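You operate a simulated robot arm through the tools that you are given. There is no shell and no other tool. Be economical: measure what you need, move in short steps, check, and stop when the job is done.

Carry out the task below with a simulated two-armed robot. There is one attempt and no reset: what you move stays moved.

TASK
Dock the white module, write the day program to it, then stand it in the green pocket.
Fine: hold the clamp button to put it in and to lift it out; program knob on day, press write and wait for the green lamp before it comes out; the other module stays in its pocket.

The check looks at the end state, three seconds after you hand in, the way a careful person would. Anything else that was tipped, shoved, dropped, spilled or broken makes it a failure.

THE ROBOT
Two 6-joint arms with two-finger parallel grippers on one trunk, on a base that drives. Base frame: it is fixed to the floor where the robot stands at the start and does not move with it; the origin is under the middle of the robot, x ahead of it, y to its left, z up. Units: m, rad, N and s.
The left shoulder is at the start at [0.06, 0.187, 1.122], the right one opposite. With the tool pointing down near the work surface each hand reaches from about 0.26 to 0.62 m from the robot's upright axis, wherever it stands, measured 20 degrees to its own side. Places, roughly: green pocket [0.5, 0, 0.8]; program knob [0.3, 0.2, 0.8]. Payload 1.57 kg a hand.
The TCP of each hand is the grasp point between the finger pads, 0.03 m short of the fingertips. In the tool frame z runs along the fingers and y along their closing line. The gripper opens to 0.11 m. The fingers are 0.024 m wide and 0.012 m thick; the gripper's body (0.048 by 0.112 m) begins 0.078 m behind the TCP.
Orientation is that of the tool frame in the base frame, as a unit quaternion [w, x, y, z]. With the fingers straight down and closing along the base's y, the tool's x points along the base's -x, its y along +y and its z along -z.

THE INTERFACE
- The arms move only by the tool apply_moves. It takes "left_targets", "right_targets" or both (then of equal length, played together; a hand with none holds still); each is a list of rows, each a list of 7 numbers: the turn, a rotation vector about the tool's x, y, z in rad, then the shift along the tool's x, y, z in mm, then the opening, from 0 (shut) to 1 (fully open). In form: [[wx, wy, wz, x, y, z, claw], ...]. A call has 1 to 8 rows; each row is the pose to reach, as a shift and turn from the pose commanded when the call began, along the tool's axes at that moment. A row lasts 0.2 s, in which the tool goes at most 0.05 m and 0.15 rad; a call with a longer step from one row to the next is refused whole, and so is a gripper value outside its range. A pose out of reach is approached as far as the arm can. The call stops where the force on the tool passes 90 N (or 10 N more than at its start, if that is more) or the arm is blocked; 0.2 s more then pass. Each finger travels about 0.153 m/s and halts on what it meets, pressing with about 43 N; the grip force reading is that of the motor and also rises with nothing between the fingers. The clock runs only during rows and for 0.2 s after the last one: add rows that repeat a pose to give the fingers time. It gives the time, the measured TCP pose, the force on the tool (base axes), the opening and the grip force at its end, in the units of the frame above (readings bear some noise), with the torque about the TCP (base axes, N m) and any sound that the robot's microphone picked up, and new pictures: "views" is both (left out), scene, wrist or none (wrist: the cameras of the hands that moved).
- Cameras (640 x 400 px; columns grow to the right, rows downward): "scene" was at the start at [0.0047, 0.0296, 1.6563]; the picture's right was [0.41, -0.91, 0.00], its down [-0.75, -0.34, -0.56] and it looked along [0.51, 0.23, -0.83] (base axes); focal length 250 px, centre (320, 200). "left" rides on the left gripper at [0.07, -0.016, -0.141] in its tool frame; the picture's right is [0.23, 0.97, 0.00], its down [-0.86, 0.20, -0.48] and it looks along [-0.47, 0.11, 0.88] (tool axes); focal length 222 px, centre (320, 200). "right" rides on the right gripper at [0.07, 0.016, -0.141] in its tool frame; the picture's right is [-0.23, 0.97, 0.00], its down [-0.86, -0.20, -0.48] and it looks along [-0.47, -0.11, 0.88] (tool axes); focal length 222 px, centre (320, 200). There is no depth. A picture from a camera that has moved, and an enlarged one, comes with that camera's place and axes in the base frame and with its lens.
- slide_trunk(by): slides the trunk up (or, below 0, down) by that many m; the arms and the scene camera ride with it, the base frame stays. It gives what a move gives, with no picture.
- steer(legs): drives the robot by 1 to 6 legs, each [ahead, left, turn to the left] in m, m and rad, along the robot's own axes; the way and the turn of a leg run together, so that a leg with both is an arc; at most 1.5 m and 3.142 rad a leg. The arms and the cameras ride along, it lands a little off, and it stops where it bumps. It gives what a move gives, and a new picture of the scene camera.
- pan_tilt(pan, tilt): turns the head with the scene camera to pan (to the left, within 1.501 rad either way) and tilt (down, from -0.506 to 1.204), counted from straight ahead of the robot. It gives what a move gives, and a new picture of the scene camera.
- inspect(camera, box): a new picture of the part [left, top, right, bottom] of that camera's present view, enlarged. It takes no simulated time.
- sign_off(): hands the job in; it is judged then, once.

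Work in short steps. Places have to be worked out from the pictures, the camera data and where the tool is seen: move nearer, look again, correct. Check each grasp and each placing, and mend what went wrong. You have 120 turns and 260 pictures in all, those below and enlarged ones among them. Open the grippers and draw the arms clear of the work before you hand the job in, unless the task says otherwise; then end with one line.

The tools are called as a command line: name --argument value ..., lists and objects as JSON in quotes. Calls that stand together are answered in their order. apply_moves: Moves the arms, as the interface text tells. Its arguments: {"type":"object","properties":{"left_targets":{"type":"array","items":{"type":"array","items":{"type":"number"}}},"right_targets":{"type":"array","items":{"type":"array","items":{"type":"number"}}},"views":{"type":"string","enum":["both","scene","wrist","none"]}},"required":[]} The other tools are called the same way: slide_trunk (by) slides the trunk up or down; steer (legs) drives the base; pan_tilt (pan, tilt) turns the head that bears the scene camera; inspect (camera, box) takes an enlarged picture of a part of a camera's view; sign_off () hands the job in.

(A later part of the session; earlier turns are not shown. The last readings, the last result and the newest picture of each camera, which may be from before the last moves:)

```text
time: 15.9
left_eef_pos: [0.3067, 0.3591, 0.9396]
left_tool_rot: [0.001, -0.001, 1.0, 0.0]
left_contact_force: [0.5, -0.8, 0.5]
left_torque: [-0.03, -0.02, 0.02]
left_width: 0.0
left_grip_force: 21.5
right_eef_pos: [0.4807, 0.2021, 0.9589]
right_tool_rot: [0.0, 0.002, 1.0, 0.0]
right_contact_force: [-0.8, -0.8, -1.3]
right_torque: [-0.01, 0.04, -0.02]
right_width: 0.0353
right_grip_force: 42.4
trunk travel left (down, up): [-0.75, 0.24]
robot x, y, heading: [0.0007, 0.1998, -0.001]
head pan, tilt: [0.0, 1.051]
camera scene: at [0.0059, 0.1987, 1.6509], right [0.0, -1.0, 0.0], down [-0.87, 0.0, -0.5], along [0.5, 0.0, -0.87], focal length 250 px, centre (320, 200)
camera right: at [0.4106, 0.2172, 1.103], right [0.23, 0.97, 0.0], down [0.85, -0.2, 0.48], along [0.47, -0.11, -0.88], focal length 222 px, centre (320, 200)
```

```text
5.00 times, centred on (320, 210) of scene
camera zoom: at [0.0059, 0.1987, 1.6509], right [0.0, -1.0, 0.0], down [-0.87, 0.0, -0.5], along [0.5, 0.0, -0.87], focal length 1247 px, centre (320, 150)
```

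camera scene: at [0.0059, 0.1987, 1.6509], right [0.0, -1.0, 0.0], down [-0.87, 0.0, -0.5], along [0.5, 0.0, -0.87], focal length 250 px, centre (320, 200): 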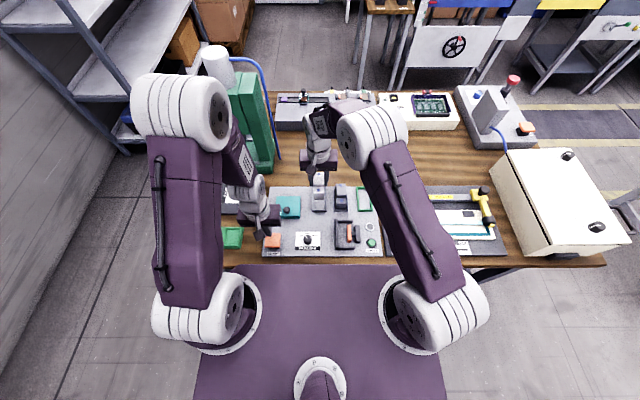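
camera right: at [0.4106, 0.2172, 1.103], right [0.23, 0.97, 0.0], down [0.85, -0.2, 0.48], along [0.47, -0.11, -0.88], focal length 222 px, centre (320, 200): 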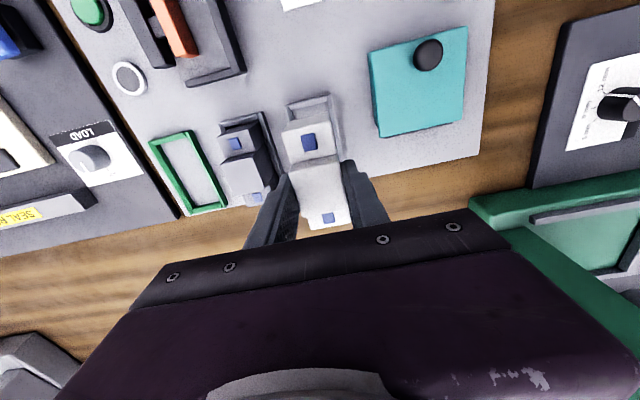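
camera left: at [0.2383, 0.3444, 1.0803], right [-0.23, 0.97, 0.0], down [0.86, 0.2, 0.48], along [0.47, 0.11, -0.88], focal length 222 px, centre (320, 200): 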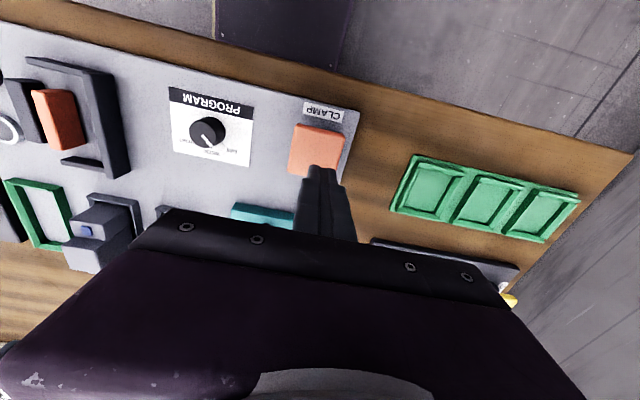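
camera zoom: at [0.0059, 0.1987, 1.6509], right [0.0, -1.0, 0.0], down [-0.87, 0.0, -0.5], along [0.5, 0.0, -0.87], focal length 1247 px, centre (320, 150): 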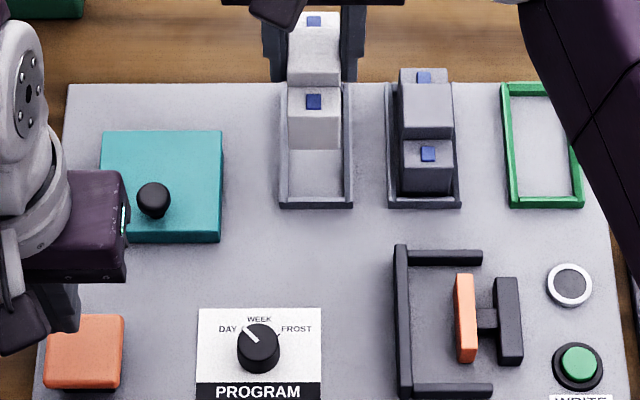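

The module is lifted cleanly. I move it above and behind the dock so the right wrist camera looks straight down on the dock for measuring.

apply_moves --right_targets '[[0, 0, 0, 12, -18, -20, 0.25], [0, 0, 0, 30, -45, -41, 0.25], [0, 0, 0, 48, -72, -41, 0.25], [0, 0, 0, 61, -90, -41, 0.25], [0, 0, 0, 61, -90, -41, 0.25]]' --views "wrist"

inspect --camera "right" --box '[200, 0, 440, 150]'

inspect --camera "scene" --box '[320, 212, 384, 252]'

```text
time: 17.1
left_eef_pos: [0.3071, 0.3607, 0.9387]
left_tool_rot: [0.0, -0.001, 1.0, 0.0]
left_contact_force: [0.5, 0.3, -1.0]
left_torque: [0.04, 0.0, 0.01]
left_width: 0.0001
left_grip_force: 21.9
right_eef_pos: [0.4194, 0.1101, 1.0015]
right_tool_rot: [0.001, 0.001, 1.0, -0.001]
right_contact_force: [-0.2, 0.1, -0.5]
right_torque: [0.01, -0.03, 0.03]
right_width: 0.0351
right_grip_force: 42.6
trunk travel left (down, up): [-0.75, 0.24]
robot x, y, heading: [-0.0009, 0.1991, -0.005]
head pan, tilt: [0.0, 1.051]
camera right: at [0.3507, 0.1269, 1.1443], right [0.23, 0.97, 0.0], down [0.85, -0.2, 0.48], along [0.47, -0.11, -0.88], focal length 222 px, centre (320, 200)
```

right: 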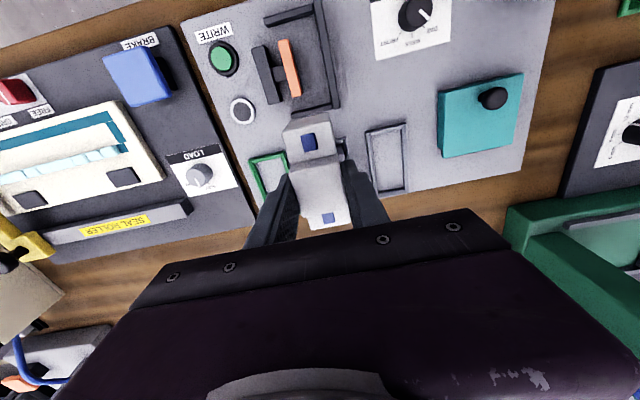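

```text
2.67 times, centred on (320, 75) of right
camera zoom: at [0.3507, 0.1269, 1.1443], right [0.23, 0.97, 0.0], down [0.85, -0.2, 0.48], along [0.47, -0.11, -0.88], focal length 592 px, centre (320, 533)
```

zoom: 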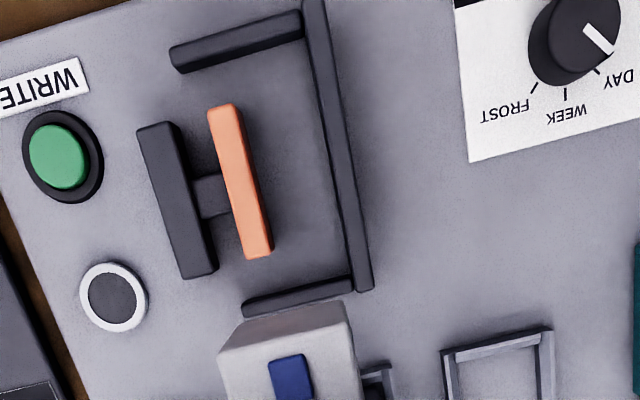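

```text
10.00 times, centred on (352, 232) of scene
camera zoom: at [0.0067, 0.1991, 1.651], right [0.0, -1.0, 0.0], down [-0.87, 0.0, -0.5], along [0.5, 0.0, -0.87], focal length 2495 px, centre (0, -120)
```

zoom: 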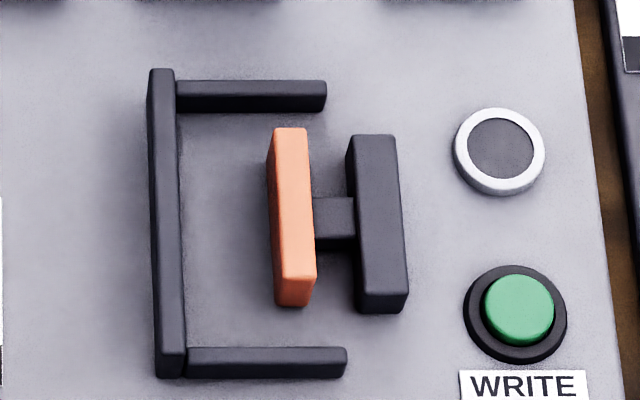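

The dock interior measures x 0.287–0.381 with the left wall face at y≈0.1375. The orange plate's top is at about 0.854, and its face at y≈0.105 means it is closed. Now I press the clamp with the left hand, lowering gradually.

apply_moves --left_targets '[[0, 0, 0, 0, 0, 25, 0], [0, 0, 0, 0, 0, 42, 0], [0, 0, 0, 0, 0, 48, 0], [0, 0, 0, 0, 0, 52, 0], [0, 0, 0, 0, 0, 55, 0]]' --views "wrist"

inspect --camera "right" --box '[200, 0, 440, 150]'

inspect --camera "scene" --box '[256, 205, 384, 265]'

```text
time: 18.3
left_eef_pos: [0.3085, 0.3592, 0.886]
left_tool_rot: [0.004, -0.001, 1.0, -0.001]
left_contact_force: [7.7, 3.6, 46.0]
left_torque: [0.16, -0.02, -0.25]
left_width: 0.0001
left_grip_force: 21.1
right_eef_pos: [0.4179, 0.1096, 1.0024]
right_tool_rot: [0.0, 0.002, 1.0, 0.0]
right_contact_force: [0.2, 0.4, -1.9]
right_torque: [0.01, 0.01, -0.03]
right_width: 0.0352
right_grip_force: 42.3
trunk travel left (down, up): [-0.75, 0.24]
robot x, y, heading: [-0.0023, 0.1973, -0.002]
head pan, tilt: [0.0, 1.051]
camera left: at [0.2371, 0.3424, 1.0267], right [-0.23, 0.97, 0.0], down [0.85, 0.2, 0.49], along [0.47, 0.11, -0.87], focal length 222 px, centre (320, 200)
```

left: 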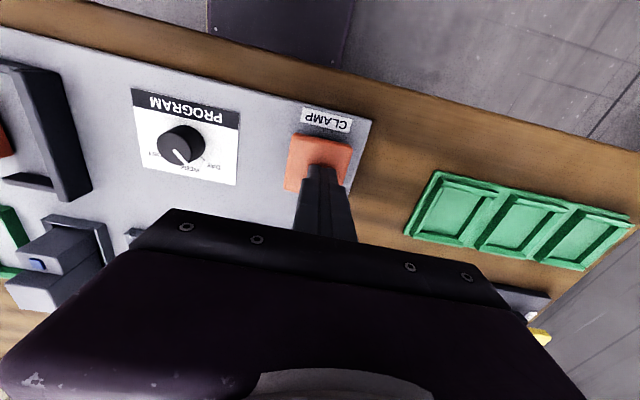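

```text
2.67 times, centred on (320, 75) of right
camera zoom: at [0.3486, 0.126, 1.1457], right [0.23, 0.97, 0.0], down [0.85, -0.2, 0.48], along [0.47, -0.11, -0.88], focal length 592 px, centre (320, 533)
```

zoom: 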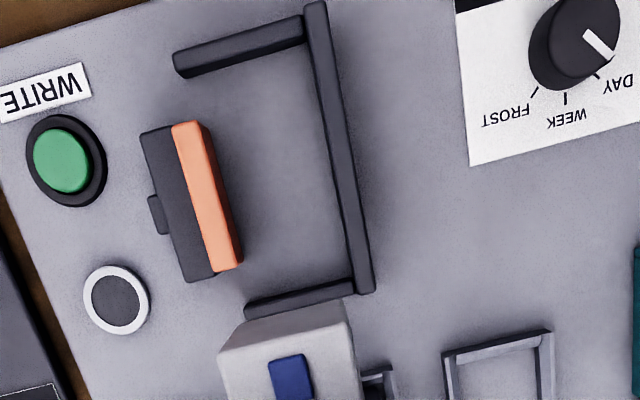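

```text
5.00 times, centred on (320, 235) of scene
camera zoom: at [0.0033, 0.1974, 1.6518], right [0.0, -1.0, 0.0], down [-0.87, 0.0, -0.5], along [0.5, 0.0, -0.87], focal length 1247 px, centre (320, 25)
```

zoom: 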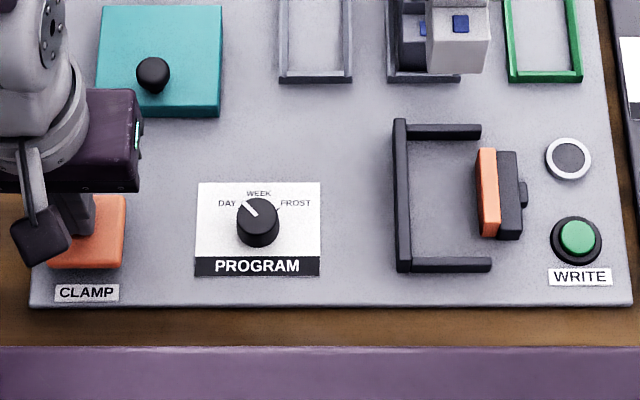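

The plate retracted and the gap is now about 48 mm (y 0.089–0.1375). I hold the button and bring the module above the dock centre [0.335, 0.115].

apply_moves --right_targets '[[0, 0, 0, 30, 2, 0, 0.25], [0, 0, 0, 60, 4, 0, 0.25], [0, 0, 0, 85, 5, 0, 0.25], [0, 0, 0, 85, 5, 30, 0.25], [0, 0, 0, 85, 5, 50, 0.25], [0, 0, 0, 85, 5, 50, 0.25]]' --views "wrist"

inspect --camera "right" --box '[200, 70, 440, 220]'

inspect --camera "scene" --box '[320, 205, 384, 245]'

```text
time: 19.7
left_eef_pos: [0.3088, 0.359, 0.8856]
left_tool_rot: [0.002, 0.0, 1.0, 0.0]
left_contact_force: [15.8, 7.3, 62.9]
left_torque: [0.21, -0.27, -0.01]
left_width: 0.0
left_grip_force: 21.5
right_eef_pos: [0.3348, 0.1159, 0.9512]
right_tool_rot: [0.001, 0.002, 1.0, 0.0]
right_contact_force: [-0.6, -0.2, -1.4]
right_torque: [-0.03, 0.03, 0.01]
right_width: 0.0351
right_grip_force: 42.3
trunk travel left (down, up): [-0.75, 0.24]
robot x, y, heading: [-0.0024, 0.1984, -0.002]
head pan, tilt: [0.0, 1.051]
camera right: at [0.2649, 0.1313, 1.0931], right [0.23, 0.97, 0.0], down [0.85, -0.2, 0.48], along [0.47, -0.11, -0.88], focal length 222 px, centre (320, 200)
```

right: 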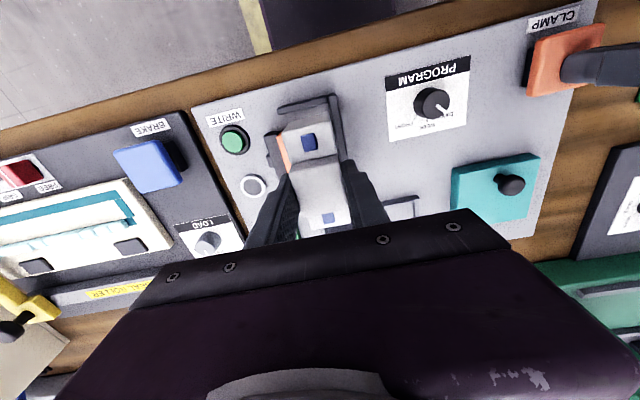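

```text
2.67 times, centred on (320, 145) of right
camera zoom: at [0.2649, 0.1313, 1.0931], right [0.23, 0.97, 0.0], down [0.85, -0.2, 0.48], along [0.47, -0.11, -0.88], focal length 592 px, centre (320, 347)
```

zoom: 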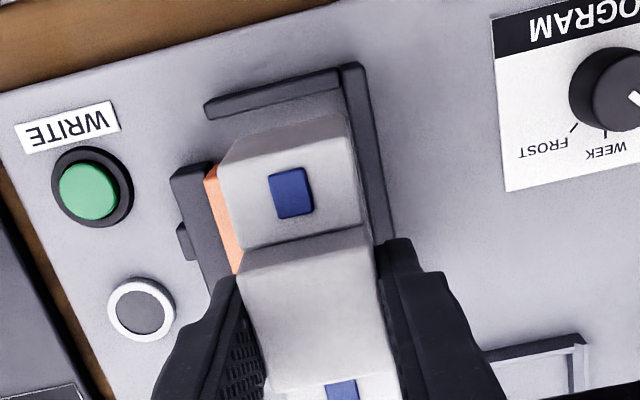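

```text
10.00 times, centred on (352, 225) of scene
camera zoom: at [0.0045, 0.1973, 1.6511], right [0.0, -1.0, 0.0], down [-0.87, 0.0, -0.5], along [0.5, 0.0, -0.87], focal length 2495 px, centre (0, -50)
```

zoom: 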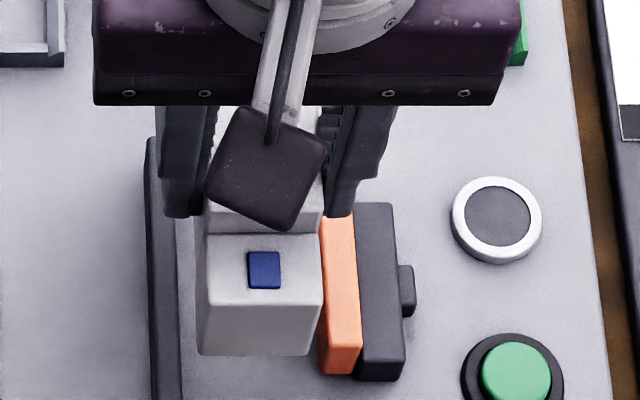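

The module sits about 5 mm too far left of the gap centre (0.112). I shift −4.5 mm in y, ease the left press by 1 mm, and lower most of the way.

apply_moves --right_targets '[[0, 0, 0, 0, -4.5, 0, 0.25], [0, 0, 0, 0, -4.5, 20, 0.25], [0, 0, 0, 0, -4.5, 38, 0.25], [0, 0, 0, 0, -4.5, 38, 0.25]]' --left_targets '[[0, 0, 0, 0, 0, -1, 0], [0, 0, 0, 0, 0, -1, 0], [0, 0, 0, 0, 0, -1, 0], [0, 0, 0, 0, 0, -1, 0]]' --views "none"

inspect --camera "right" --box '[200, 70, 440, 220]'

inspect --camera "scene" --box '[320, 212, 384, 252]'

```text
time: 20.7
left_eef_pos: [0.3077, 0.3604, 0.8858]
left_tool_rot: [0.001, -0.001, 1.0, 0.001]
left_contact_force: [15.8, 2.9, 49.0]
left_torque: [0.09, -0.39, 0.01]
left_width: 0.0001
left_grip_force: 21.1
right_eef_pos: [0.3326, 0.1116, 0.912]
right_tool_rot: [0.0, 0.002, 1.0, 0.001]
right_contact_force: [-0.3, -0.3, -0.4]
right_torque: [0.01, -0.01, 0.01]
right_width: 0.0353
right_grip_force: 42.6
trunk travel left (down, up): [-0.75, 0.24]
robot x, y, heading: [0.0015, 0.1997, -0.005]
head pan, tilt: [0.0, 1.051]
```

```text
2.67 times, centred on (320, 145) of right
camera zoom: at [0.2641, 0.126, 1.0556], right [0.23, 0.97, 0.0], down [0.85, -0.2, 0.48], along [0.47, -0.11, -0.88], focal length 592 px, centre (320, 347)
```

zoom: 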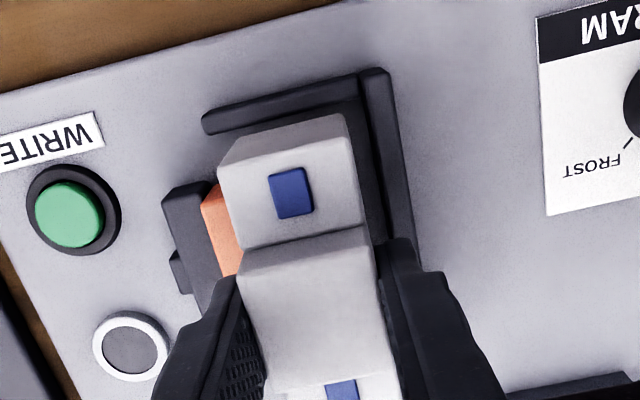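

```text
10.00 times, centred on (352, 232) of scene
camera zoom: at [0.0054, 0.197, 1.651], right [0.0, -1.0, 0.0], down [-0.87, 0.0, -0.5], along [0.5, 0.0, -0.87], focal length 2495 px, centre (0, -120)
```

zoom: 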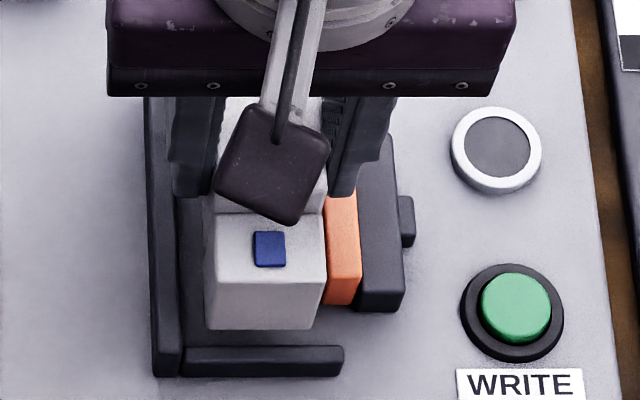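

Now the left margin is about 9 mm and the right about 3.5 mm. I nudge +2 mm in y and +1 mm in x and lower toward the seat.

apply_moves --right_targets '[[0, 0, 0, -1, 2, 2, 0.25], [0, 0, 0, -1, 2, 12, 0.25], [0, 0, 0, -1, 2, 19, 0.25], [0, 0, 0, -1, 2, 22, 0.25]]' --views "none"

inspect --camera "right" --box '[200, 70, 440, 220]'

inspect --camera "scene" --box '[320, 212, 384, 252]'

```text
time: 21.7
left_eef_pos: [0.308, 0.3589, 0.8864]
left_tool_rot: [0.001, 0.0, 1.0, 0.001]
left_contact_force: [15.5, 1.8, 47.4]
left_torque: [0.08, -0.34, -0.02]
left_width: 0.0001
left_grip_force: 21.4
right_eef_pos: [0.3366, 0.1128, 0.8906]
right_tool_rot: [0.0, 0.002, 1.0, 0.001]
right_contact_force: [-0.6, 0.4, -2.0]
right_torque: [-0.01, 0.0, -0.01]
right_width: 0.0353
right_grip_force: 42.0
trunk travel left (down, up): [-0.75, 0.24]
robot x, y, heading: [0.0014, 0.2008, -0.006]
head pan, tilt: [0.0, 1.051]
```

```text
2.67 times, centred on (320, 145) of right
camera zoom: at [0.2659, 0.1286, 1.0333], right [0.23, 0.97, 0.0], down [0.85, -0.2, 0.48], along [0.47, -0.11, -0.88], focal length 592 px, centre (320, 347)
```

zoom: 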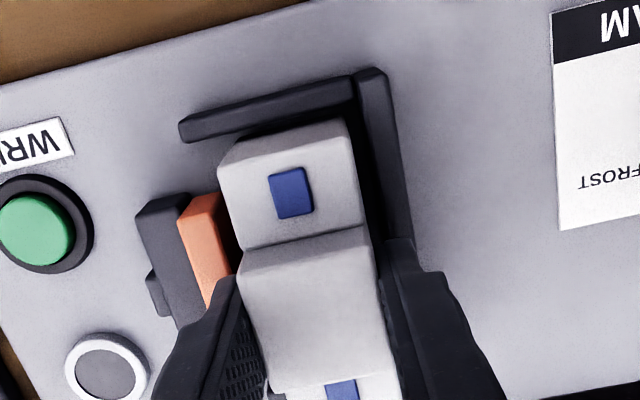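

```text
10.00 times, centred on (352, 232) of scene
camera zoom: at [0.0055, 0.1968, 1.6511], right [0.0, -1.0, 0.0], down [-0.87, 0.0, -0.5], along [0.5, 0.0, -0.87], focal length 2495 px, centre (0, -120)
```

zoom: 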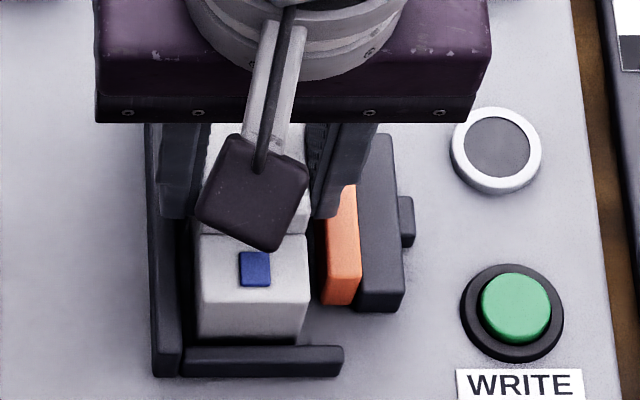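

It is inside all walls with no contact yet. I lower a few more mm to seat it.

apply_moves --right_targets '[[0, 0, 0, 0, 0, 1, 0.25], [0, 0, 0, 0, 0, 2, 0.25], [0, 0, 0, 0, 0, 3, 0.25]]' --views "none"

```text
time: 22.5
left_eef_pos: [0.3075, 0.3582, 0.8863]
left_tool_rot: [0.003, -0.001, 1.0, 0.001]
left_contact_force: [18.9, 3.7, 38.7]
left_torque: [0.08, -0.39, 0.0]
left_width: 0.0
left_grip_force: 21.8
right_eef_pos: [0.3362, 0.1123, 0.8874]
right_tool_rot: [0.001, 0.001, 1.0, 0.001]
right_contact_force: [-0.4, -5.8, 29.7]
right_torque: [-0.28, 0.44, 0.0]
right_width: 0.0354
right_grip_force: 42.1
trunk travel left (down, up): [-0.75, 0.24]
robot x, y, heading: [-0.0016, 0.201, -0.002]
head pan, tilt: [0.0, 1.051]
```

Seated (30 N upward at z 0.887). I open the right fingers and lift straight out while the left still holds the button.

apply_moves --right_targets '[[0, 0, 0, 0, 0, -1, 0.25], [0, 0, 0, 0, 0, -2, 0.45], [0, 0, 0, 0, 0, -2, 0.5], [0, 0, 0, 0, 0, -2, 0.5], [0, 0, 0, 0, 0, -20, 0.5], [0, 0, 0, 0, 0, -55, 0.5], [0, 0, 0, 0, 0, -90, 0.5]]' --views "none"

inspect --camera "right" --box '[200, 70, 440, 220]'

inspect --camera "scene" --box '[320, 212, 384, 252]'

```text
time: 24.1
left_eef_pos: [0.3072, 0.3584, 0.8861]
left_tool_rot: [0.002, -0.001, 1.0, 0.0]
left_contact_force: [13.9, 0.9, 47.3]
left_torque: [0.02, -0.31, 0.01]
left_width: 0.0
left_grip_force: 21.5
right_eef_pos: [0.3325, 0.113, 0.9793]
right_tool_rot: [0.002, 0.002, 1.0, 0.001]
right_contact_force: [0.0, 0.9, 1.0]
right_torque: [0.03, -0.03, 0.0]
right_width: 0.0549
right_grip_force: 0.1
trunk travel left (down, up): [-0.75, 0.24]
robot x, y, heading: [-0.0018, 0.1968, -0.005]
head pan, tilt: [0.0, 1.051]
```

```text
2.67 times, centred on (320, 145) of right
camera zoom: at [0.2639, 0.1289, 1.1217], right [0.23, 0.97, 0.0], down [0.85, -0.2, 0.48], along [0.47, -0.11, -0.88], focal length 592 px, centre (320, 347)
```

zoom: 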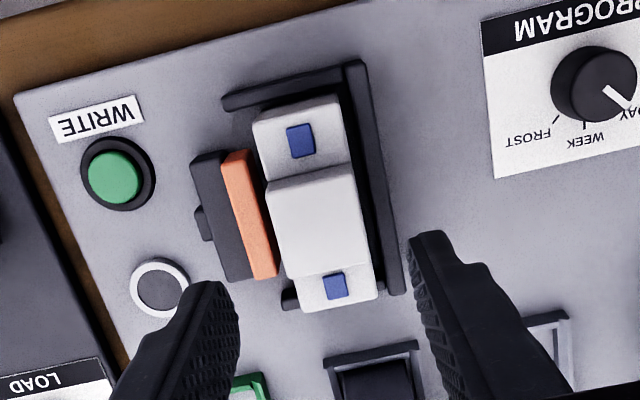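

```text
10.00 times, centred on (352, 232) of scene
camera zoom: at [0.0044, 0.1966, 1.651], right [0.0, -1.0, 0.0], down [-0.87, 0.0, -0.5], along [0.5, 0.0, -0.87], focal length 2495 px, centre (0, -120)
```

zoom: 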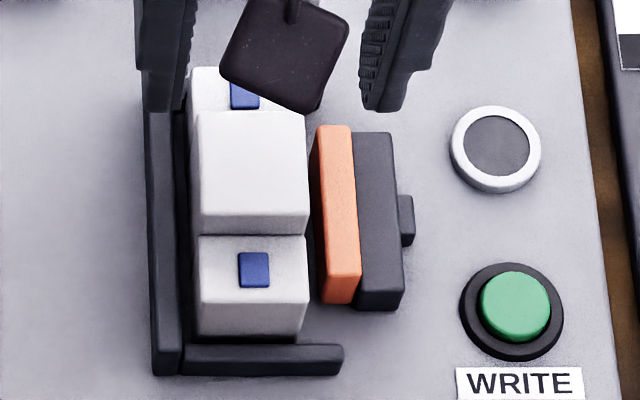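

The module stands upright in the dock. I release the clamp button by raising the left hand 60 mm, and shift the right hand up toward the write button.

apply_moves --left_targets '[[0, 0, 0, 0, 0, -10, 0], [0, 0, 0, 0, 0, -30, 0], [0, 0, 0, 0, 0, -60, 0], [0, 0, 0, 0, 0, -60, 0]]' --right_targets '[[0, 0, 0, 0, 0, 0, 0.4], [0, 0, 0, 10, -40, 0, 0.2], [0, 0, 0, 12, -80, 0, 0], [0, 0, 0, 12, -95, 0, 0]]' --views "wrist"

inspect --camera "right" --box '[240, 80, 480, 230]'

inspect --camera "scene" --box '[320, 212, 384, 252]'

```text
time: 25.1
left_eef_pos: [0.3056, 0.3612, 0.9443]
left_tool_rot: [-0.001, -0.001, 1.0, -0.001]
left_contact_force: [0.8, 0.1, -0.8]
left_torque: [0.0, 0.0, 0.02]
left_width: 0.0001
left_grip_force: 21.4
right_eef_pos: [0.3234, 0.0193, 0.9791]
right_tool_rot: [0.001, 0.001, 1.0, 0.001]
right_contact_force: [0.4, -0.6, -0.3]
right_torque: [0.0, -0.03, -0.01]
right_width: 0.0001
right_grip_force: 21.4
trunk travel left (down, up): [-0.75, 0.24]
robot x, y, heading: [-0.0014, 0.197, -0.005]
head pan, tilt: [0.0, 1.051]
camera right: at [0.2538, 0.0356, 1.1208], right [0.23, 0.97, 0.0], down [0.85, -0.2, 0.48], along [0.47, -0.11, -0.88], focal length 222 px, centre (320, 200)
camera left: at [0.2359, 0.3442, 1.086], right [-0.23, 0.97, 0.0], down [0.86, 0.2, 0.48], along [0.46, 0.11, -0.88], focal length 222 px, centre (320, 200)
```

right: 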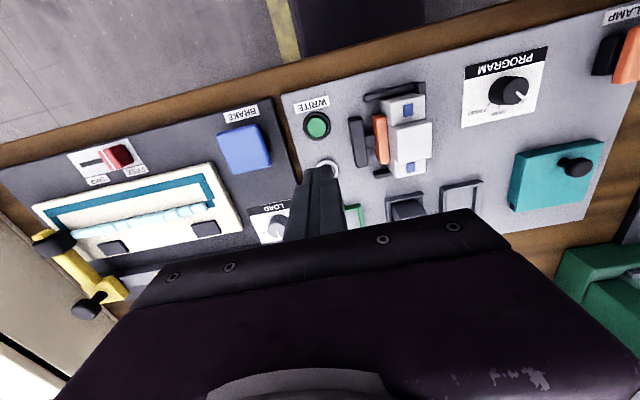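
left: 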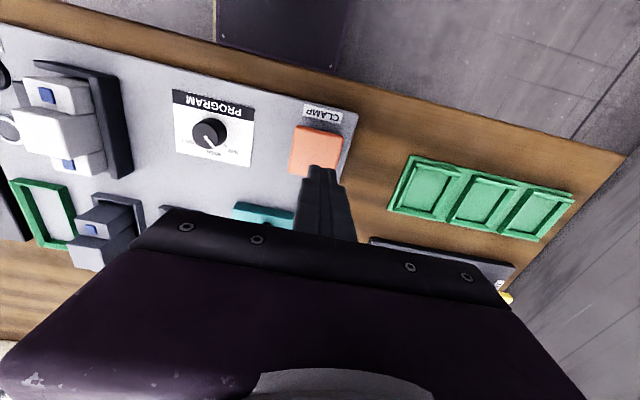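

```text
2.67 times, centred on (360, 155) of right
camera zoom: at [0.2538, 0.0356, 1.1208], right [0.23, 0.97, 0.0], down [0.85, -0.2, 0.48], along [0.47, -0.11, -0.88], focal length 592 px, centre (213, 320)
```

zoom: 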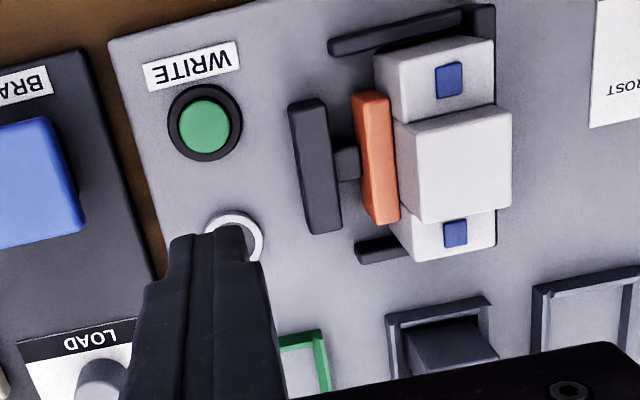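

```text
10.00 times, centred on (352, 232) of scene
camera zoom: at [0.0069, 0.1993, 1.6509], right [0.0, -1.0, 0.0], down [-0.87, 0.0, -0.5], along [0.5, 0.0, -0.87], focal length 2495 px, centre (0, -120)
```

zoom: 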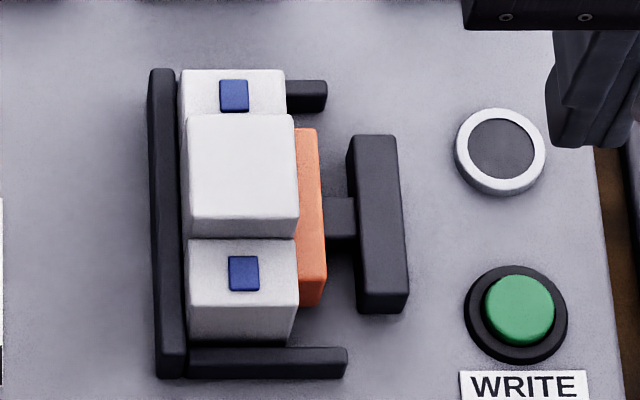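

The clamp has closed, pinning the module against the left wall. The write button is at about [0.303, 0.021]. I move over it and lower close to its top.

apply_moves --right_targets '[[0, 0, 0, 10, 1, 0, 0], [0, 0, 0, 20, 2, 20, 0], [0, 0, 0, 20, 2, 50, 0], [0, 0, 0, 20, 2, 80, 0], [0, 0, 0, 20, 2, 90, 0], [0, 0, 0, 20, 2, 90, 0]]' --views "none"

inspect --camera "right" --box '[240, 80, 480, 230]'

inspect --camera "scene" --box '[330, 212, 394, 252]'

```text
time: 26.5
left_eef_pos: [0.306, 0.3589, 0.9456]
left_tool_rot: [0.0, -0.001, 1.0, 0.0]
left_contact_force: [0.4, -0.2, -0.6]
left_torque: [0.0, -0.03, 0.01]
left_width: 0.0001
left_grip_force: 21.4
right_eef_pos: [0.3028, 0.0205, 0.8869]
right_tool_rot: [0.0, 0.002, 1.0, 0.0]
right_contact_force: [-0.9, 0.8, 0.7]
right_torque: [0.01, 0.01, -0.01]
right_width: 0.0
right_grip_force: 21.0
trunk travel left (down, up): [-0.75, 0.24]
robot x, y, heading: [0.0006, 0.1996, -0.004]
head pan, tilt: [0.0, 1.051]
```

```text
2.67 times, centred on (360, 155) of right
camera zoom: at [0.2337, 0.0376, 1.0295], right [0.23, 0.97, 0.0], down [0.85, -0.2, 0.48], along [0.47, -0.11, -0.88], focal length 592 px, centre (213, 320)
```

zoom: 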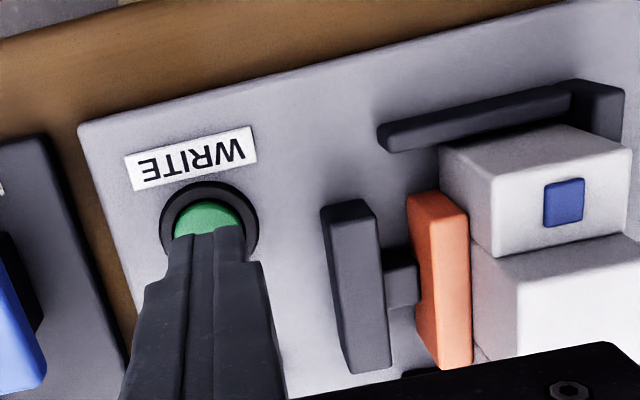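

```text
10.00 times, centred on (362, 232) of scene
camera zoom: at [0.0063, 0.1987, 1.651], right [0.0, -1.0, 0.0], down [-0.87, 0.0, -0.5], along [0.5, 0.0, -0.87], focal length 2495 px, centre (-100, -120)
```

zoom: 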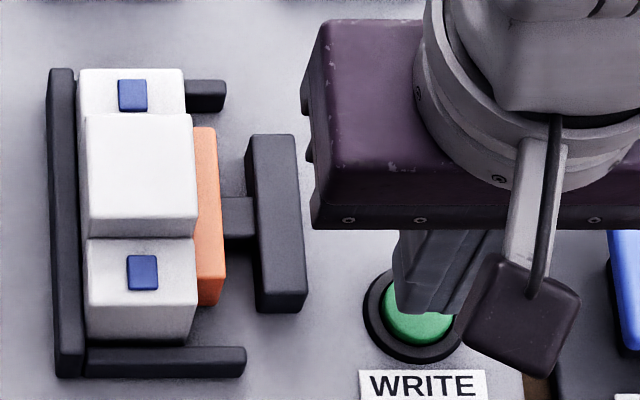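

Nearly centred; I shift 3 mm toward me and press down until contact.

apply_moves --right_targets '[[0, 0, 0, 3, 0, 6, 0], [0, 0, 0, 3, 0, 11, 0], [0, 0, 0, 3, 0, 14, 0], [0, 0, 0, 3, 0, 17, 0], [0, 0, 0, 3, 0, 17, 0]]' --views "none"

inspect --camera "scene" --box '[320, 200, 400, 250]'

inspect --camera "right" --box '[240, 80, 480, 230]'

```text
time: 27.7
left_eef_pos: [0.3055, 0.3602, 0.9448]
left_tool_rot: [0.001, -0.001, 1.0, 0.0]
left_contact_force: [-0.4, 0.2, 0.2]
left_torque: [0.0, -0.01, -0.03]
left_width: 0.0
left_grip_force: 21.3
right_eef_pos: [0.2996, 0.0204, 0.8692]
right_tool_rot: [-0.001, 0.002, 1.0, 0.0]
right_contact_force: [0.6, 0.1, 0.3]
right_torque: [0.01, -0.01, 0.02]
right_width: 0.0003
right_grip_force: 21.3
trunk travel left (down, up): [-0.75, 0.24]
robot x, y, heading: [-0.0003, 0.1958, -0.009]
head pan, tilt: [0.0, 1.051]
```

```text
8.00 times, centred on (360, 225) of scene
camera zoom: at [0.0064, 0.1987, 1.651], right [0.0, -1.0, 0.0], down [-0.87, 0.0, -0.5], along [0.5, 0.0, -0.87], focal length 1996 px, centre (0, 0)
```

zoom: 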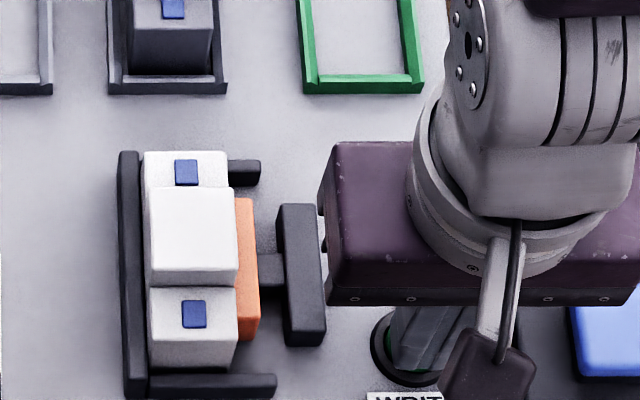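

```text
2.67 times, centred on (360, 155) of right
camera zoom: at [0.2301, 0.0368, 1.0123], right [0.23, 0.97, 0.0], down [0.85, -0.2, 0.48], along [0.47, -0.11, -0.88], focal length 592 px, centre (213, 320)
```

zoom: 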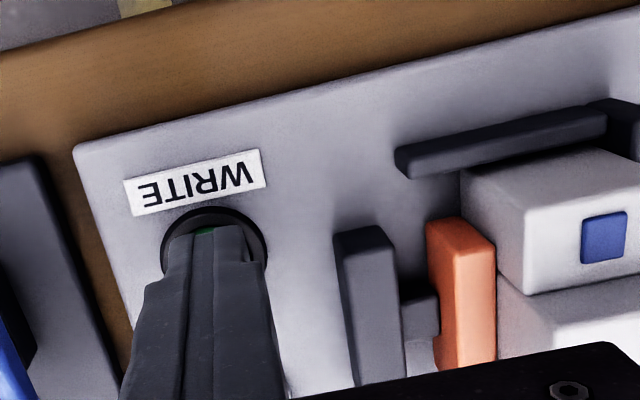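

No contact yet at tip height 0.839. I press further in 2 mm steps.

apply_moves --right_targets '[[0, 0, 0, 0, 0, 2, 0], [0, 0, 0, 0, 0, 4, 0], [0, 0, 0, 0, 0, 6, 0], [0, 0, 0, 0, 0, 6, 0]]' --views "none"

inspect --camera "scene" --box '[320, 200, 400, 250]'

```text
time: 28.7
left_eef_pos: [0.3047, 0.3594, 0.9453]
left_tool_rot: [0.0, 0.0, 1.0, 0.0]
left_contact_force: [-0.4, -0.3, 0.2]
left_torque: [0.0, 0.0, 0.02]
left_width: 0.0
left_grip_force: 21.3
right_eef_pos: [0.2999, 0.0206, 0.8651]
right_tool_rot: [0.0, 0.001, 1.0, 0.0]
right_contact_force: [-1.2, -0.4, 2.7]
right_torque: [-0.01, 0.02, 0.0]
right_width: 0.0
right_grip_force: 21.0
trunk travel left (down, up): [-0.75, 0.24]
robot x, y, heading: [0.0004, 0.1978, -0.006]
head pan, tilt: [0.0, 1.051]
heard: click
```

```text
8.00 times, centred on (360, 225) of scene
camera zoom: at [0.006, 0.1987, 1.651], right [0.0, -1.0, 0.0], down [-0.87, 0.0, -0.5], along [0.5, 0.0, -0.87], focal length 1996 px, centre (0, 0)
```

zoom: 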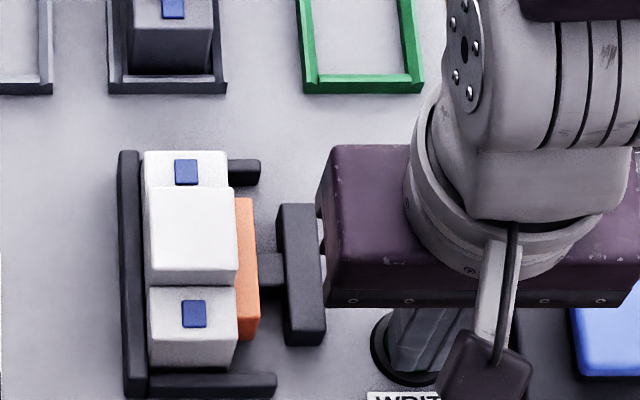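

A click was heard, so the button is pressed. I raise the right hand and move it back behind the lamp to see it.

apply_moves --right_targets '[[0, 0, 0, 0, 0, -10, 0], [0, 0, 0, 0, 0, -50, 0], [0, 0, 0, 0, 0, -95, 0.2], [0, 0, 0, -30, 20, -110, 0.4], [0, 0, 0, -60, 50, -110, 0.5], [0, 0, 0, -60, 60, -110, 0.5]]' --views "none"

inspect --camera "scene" --box '[320, 205, 400, 255]'

inspect --camera "right" --box '[160, 0, 480, 200]'

```text
time: 30.1
left_eef_pos: [0.3048, 0.3613, 0.9462]
left_tool_rot: [0.001, -0.001, 1.0, -0.001]
left_contact_force: [-0.8, 0.0, 0.5]
left_torque: [0.0, -0.02, 0.02]
left_width: 0.0001
left_grip_force: 21.0
right_eef_pos: [0.3605, 0.0797, 0.9757]
right_tool_rot: [0.0, 0.002, 1.0, 0.0]
right_contact_force: [-0.3, 0.2, -0.1]
right_torque: [-0.02, -0.02, 0.01]
right_width: 0.0549
right_grip_force: 0.1
trunk travel left (down, up): [-0.75, 0.24]
robot x, y, heading: [-0.0017, 0.1984, 0.0]
head pan, tilt: [0.0, 1.051]
```

```text
8.00 times, centred on (360, 230) of scene
camera zoom: at [0.005, 0.1985, 1.651], right [0.0, -1.0, 0.0], down [-0.87, 0.0, -0.5], along [0.5, 0.0, -0.87], focal length 1996 px, centre (0, -40)
```

zoom: 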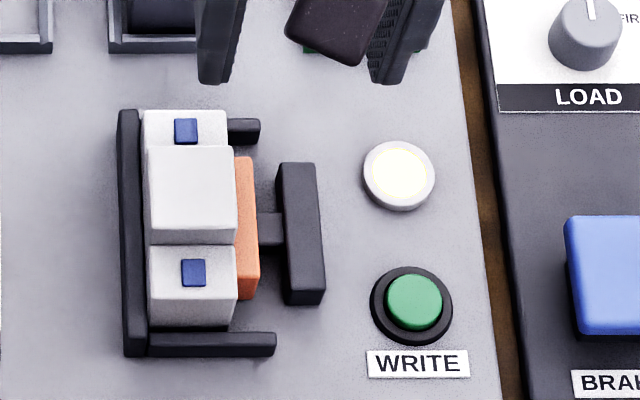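

```text
2.00 times, centred on (320, 100) of right
camera zoom: at [0.2915, 0.0961, 1.1187], right [0.23, 0.97, 0.0], down [0.85, -0.2, 0.48], along [0.47, -0.11, -0.88], focal length 444 px, centre (320, 400)
```

zoom: 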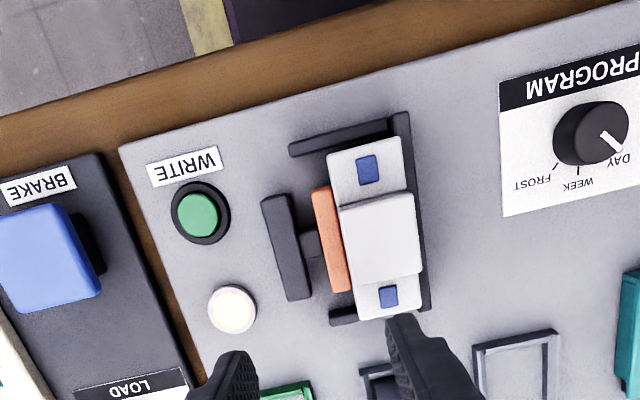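

The lamp is lit whitish, so writing is in progress. While waiting, I place the right hand above the docked module at [0.3345, 0.119].

apply_moves --right_targets '[[0, 0, 0, 13, 20, 0, 0.6], [0, 0, 0, 25, 39, 0, 0.6], [0, 0, 0, 25, 39, 20, 0.6], [0, 0, 0, 25, 39, 40, 0.6], [0, 0, 0, 25, 39, 40, 0.6], [0, 0, 0, 25, 39, 40, 0.6], [0, 0, 0, 25, 39, 40, 0.6], [0, 0, 0, 25, 39, 40, 0.6]]' --views "none"

inspect --camera "scene" --box '[320, 205, 400, 255]'

inspect --camera "right" --box '[200, 70, 440, 220]'

```text
time: 31.9
left_eef_pos: [0.3053, 0.3591, 0.945]
left_tool_rot: [0.0, 0.0, 1.0, 0.0]
left_contact_force: [1.2, -0.1, 0.4]
left_torque: [0.03, -0.02, 0.0]
left_width: 0.0
left_grip_force: 20.9
right_eef_pos: [0.3353, 0.1205, 0.9349]
right_tool_rot: [0.0, 0.001, 1.0, -0.002]
right_contact_force: [0.4, -0.5, -0.2]
right_torque: [0.02, 0.01, 0.02]
right_width: 0.0659
right_grip_force: 0.1
trunk travel left (down, up): [-0.75, 0.24]
robot x, y, heading: [-0.0022, 0.1975, -0.004]
head pan, tilt: [0.0, 1.051]
```

```text
8.00 times, centred on (360, 230) of scene
camera zoom: at [0.0062, 0.1987, 1.651], right [0.0, -1.0, 0.0], down [-0.87, 0.0, -0.5], along [0.5, 0.0, -0.87], focal length 1996 px, centre (0, -40)
```

zoom: 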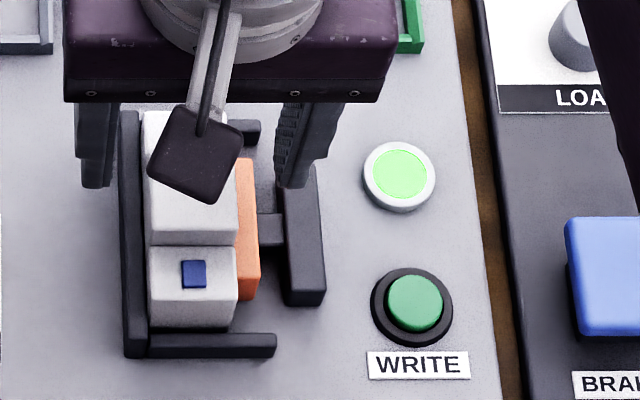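

```text
2.67 times, centred on (320, 145) of right
camera zoom: at [0.2662, 0.1356, 1.0777], right [0.23, 0.97, 0.0], down [0.85, -0.2, 0.48], along [0.47, -0.11, -0.88], focal length 592 px, centre (320, 347)
```

zoom: 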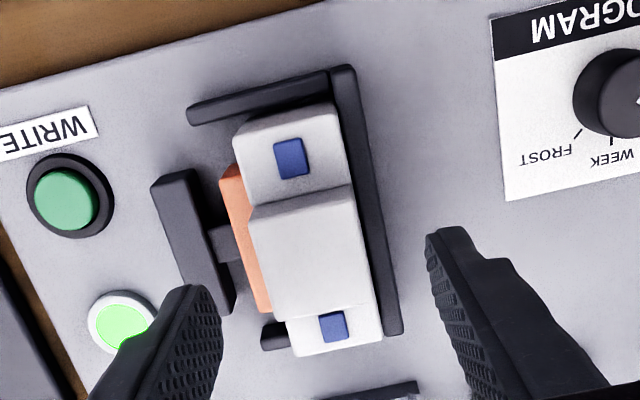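

Green lamp: the write is done. I press and hold the clamp with the left hand and lower the right hand around the module with fingers open.

apply_moves --left_targets '[[0, 0, 0, 0, 0, 35, 0], [0, 0, 0, 0, 0, 50, 0], [0, 0, 0, 0, 0, 56, 0], [0, 0, 0, 0, 0, 60, 0], [0, 0, 0, 0, 0, 60, 0], [0, 0, 0, 0, 0, 60, 0]]' --right_targets '[[0, 0, 0, 0, 0, 0, 0.6], [0, 0, 0, 0, 0, 0, 0.6], [0, 0, 0, 0, 0, 0, 0.6], [0, 0, 0, 0, -0.5, 20, 0.6], [0, 0, 0, 0, -0.5, 38, 0.6], [0, 0, 0, 0, -0.5, 46, 0.6]]' --views "none"

inspect --camera "scene" --box '[320, 205, 400, 255]'

inspect --camera "right" --box '[200, 70, 440, 220]'

```text
time: 33.3
left_eef_pos: [0.3062, 0.3602, 0.8868]
left_tool_rot: [0.003, -0.001, 1.0, 0.0]
left_contact_force: [5.3, 8.7, 40.1]
left_torque: [0.28, -0.01, -0.15]
left_width: 0.0
left_grip_force: 21.2
right_eef_pos: [0.3346, 0.1199, 0.8889]
right_tool_rot: [0.002, 0.001, 1.0, 0.0]
right_contact_force: [-0.1, -0.1, 0.5]
right_torque: [-0.06, 0.02, -0.01]
right_width: 0.0662
right_grip_force: 0.2
trunk travel left (down, up): [-0.75, 0.24]
robot x, y, heading: [0.0041, 0.1988, -0.006]
head pan, tilt: [0.0, 1.051]
```

```text
8.00 times, centred on (360, 230) of scene
camera zoom: at [0.0037, 0.1988, 1.6513], right [0.0, -1.0, 0.0], down [-0.87, 0.0, -0.5], along [0.5, 0.0, -0.87], focal length 1996 px, centre (0, -40)
```

zoom: 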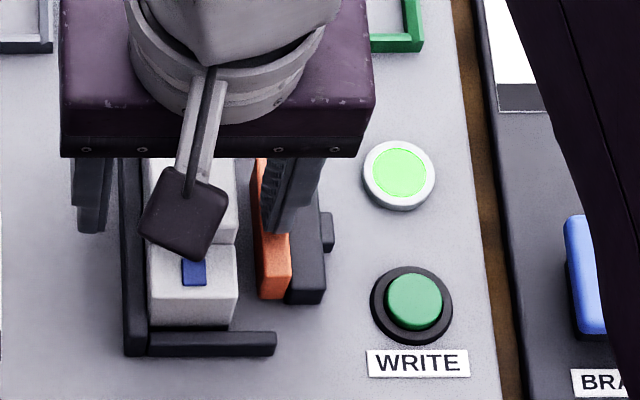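

```text
2.67 times, centred on (320, 145) of right
camera zoom: at [0.2647, 0.1357, 1.0313], right [0.23, 0.97, 0.0], down [0.85, -0.2, 0.48], along [0.47, -0.11, -0.88], focal length 592 px, centre (320, 347)
```

zoom: 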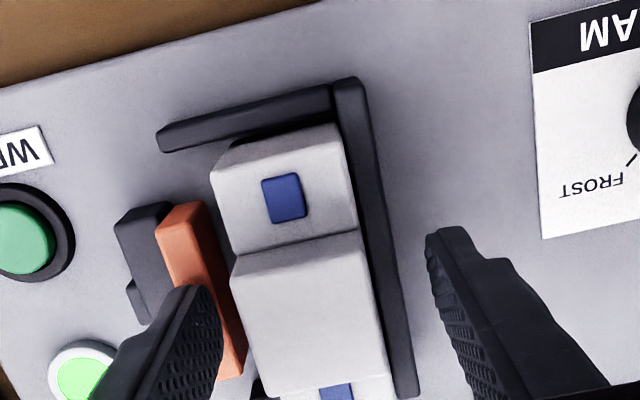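

The plate is retracted and the lamp is still green. The module is about 3 mm right of the finger centre, so I shift −3 mm in y and close.

apply_moves --right_targets '[[0, 0, 0, 0, -3, 0, 0.6], [0, 0, 0, 0, -3, 0, 0.42], [0, 0, 0, 0, -3, 0, 0.25], [0, 0, 0, 0, -3, 0, 0.25], [0, 0, 0, 0, -3, 0, 0.25]]' --views "none"

inspect --camera "right" --box '[200, 70, 440, 220]'

```text
time: 34.5
left_eef_pos: [0.3048, 0.3587, 0.8855]
left_tool_rot: [0.001, -0.001, 1.0, -0.001]
left_contact_force: [10.5, 10.1, 47.4]
left_torque: [0.31, -0.2, 0.02]
left_width: 0.0
left_grip_force: 21.3
right_eef_pos: [0.3346, 0.1162, 0.888]
right_tool_rot: [0.001, 0.002, 1.0, 0.0]
right_contact_force: [-0.1, 0.8, 1.4]
right_torque: [0.02, -0.05, 0.03]
right_width: 0.035
right_grip_force: 42.4
trunk travel left (down, up): [-0.75, 0.24]
robot x, y, heading: [-0.0007, 0.1931, -0.004]
head pan, tilt: [0.0, 1.051]
```

```text
2.67 times, centred on (320, 145) of right
camera zoom: at [0.265, 0.1326, 1.0314], right [0.23, 0.97, 0.0], down [0.85, -0.2, 0.48], along [0.47, -0.11, -0.88], focal length 592 px, centre (320, 347)
```

zoom: 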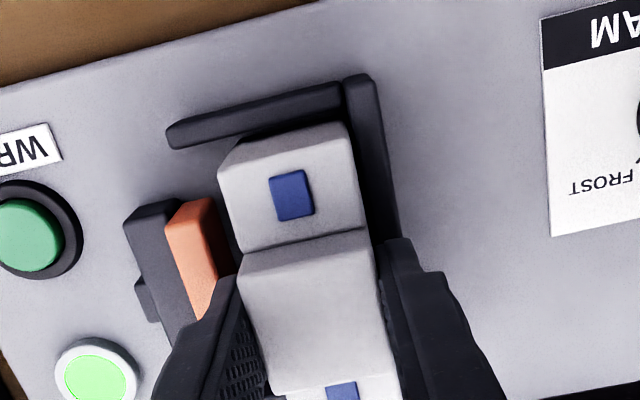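

Gripped and free of the walls. I lift straight up 90 mm with the clamp still held.

apply_moves --right_targets '[[0, 0, 0, 0, 0, -15, 0.25], [0, 0, 0, 0, 0, -40, 0.25], [0, 0, 0, 0, 0, -70, 0.25], [0, 0, 0, 0, 0, -100, 0.25]]' --views "scene"

inspect --camera "right" --box '[160, 20, 480, 220]'

```text
time: 35.5
left_eef_pos: [0.3053, 0.3585, 0.8857]
left_tool_rot: [0.002, 0.0, 1.0, 0.0]
left_contact_force: [11.0, 9.4, 50.4]
left_torque: [0.31, -0.24, 0.0]
left_width: 0.0
left_grip_force: 21.0
right_eef_pos: [0.3333, 0.1172, 0.9896]
right_tool_rot: [0.001, 0.001, 1.0, 0.001]
right_contact_force: [-0.6, 0.5, -1.5]
right_torque: [-0.02, -0.02, -0.01]
right_width: 0.0354
right_grip_force: 42.7
trunk travel left (down, up): [-0.75, 0.24]
robot x, y, heading: [0.0015, 0.1937, -0.004]
head pan, tilt: [0.0, 1.051]
camera scene: at [0.0039, 0.1986, 1.651], right [0.0, -1.0, 0.0], down [-0.87, 0.0, -0.5], along [0.5, 0.0, -0.87], focal length 250 px, centre (320, 200)
```

scene: 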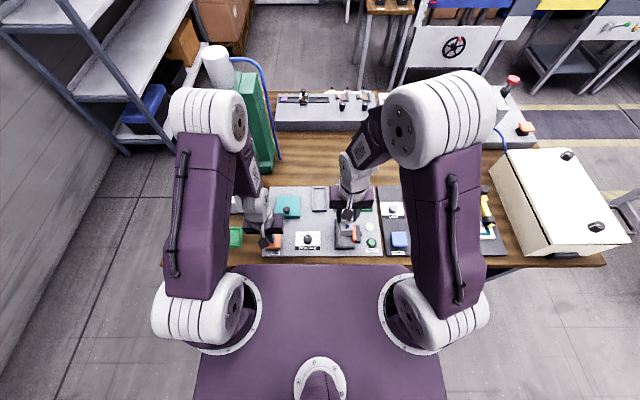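

```text
2.00 times, centred on (320, 120) of right
camera zoom: at [0.2643, 0.1332, 1.132], right [0.23, 0.97, 0.0], down [0.85, -0.2, 0.48], along [0.47, -0.11, -0.88], focal length 444 px, centre (320, 360)
```

zoom: 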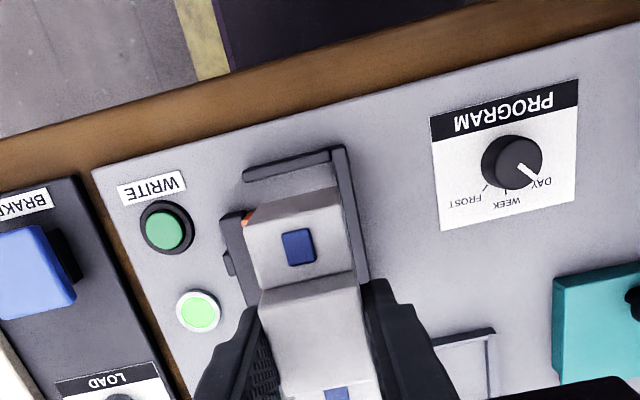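

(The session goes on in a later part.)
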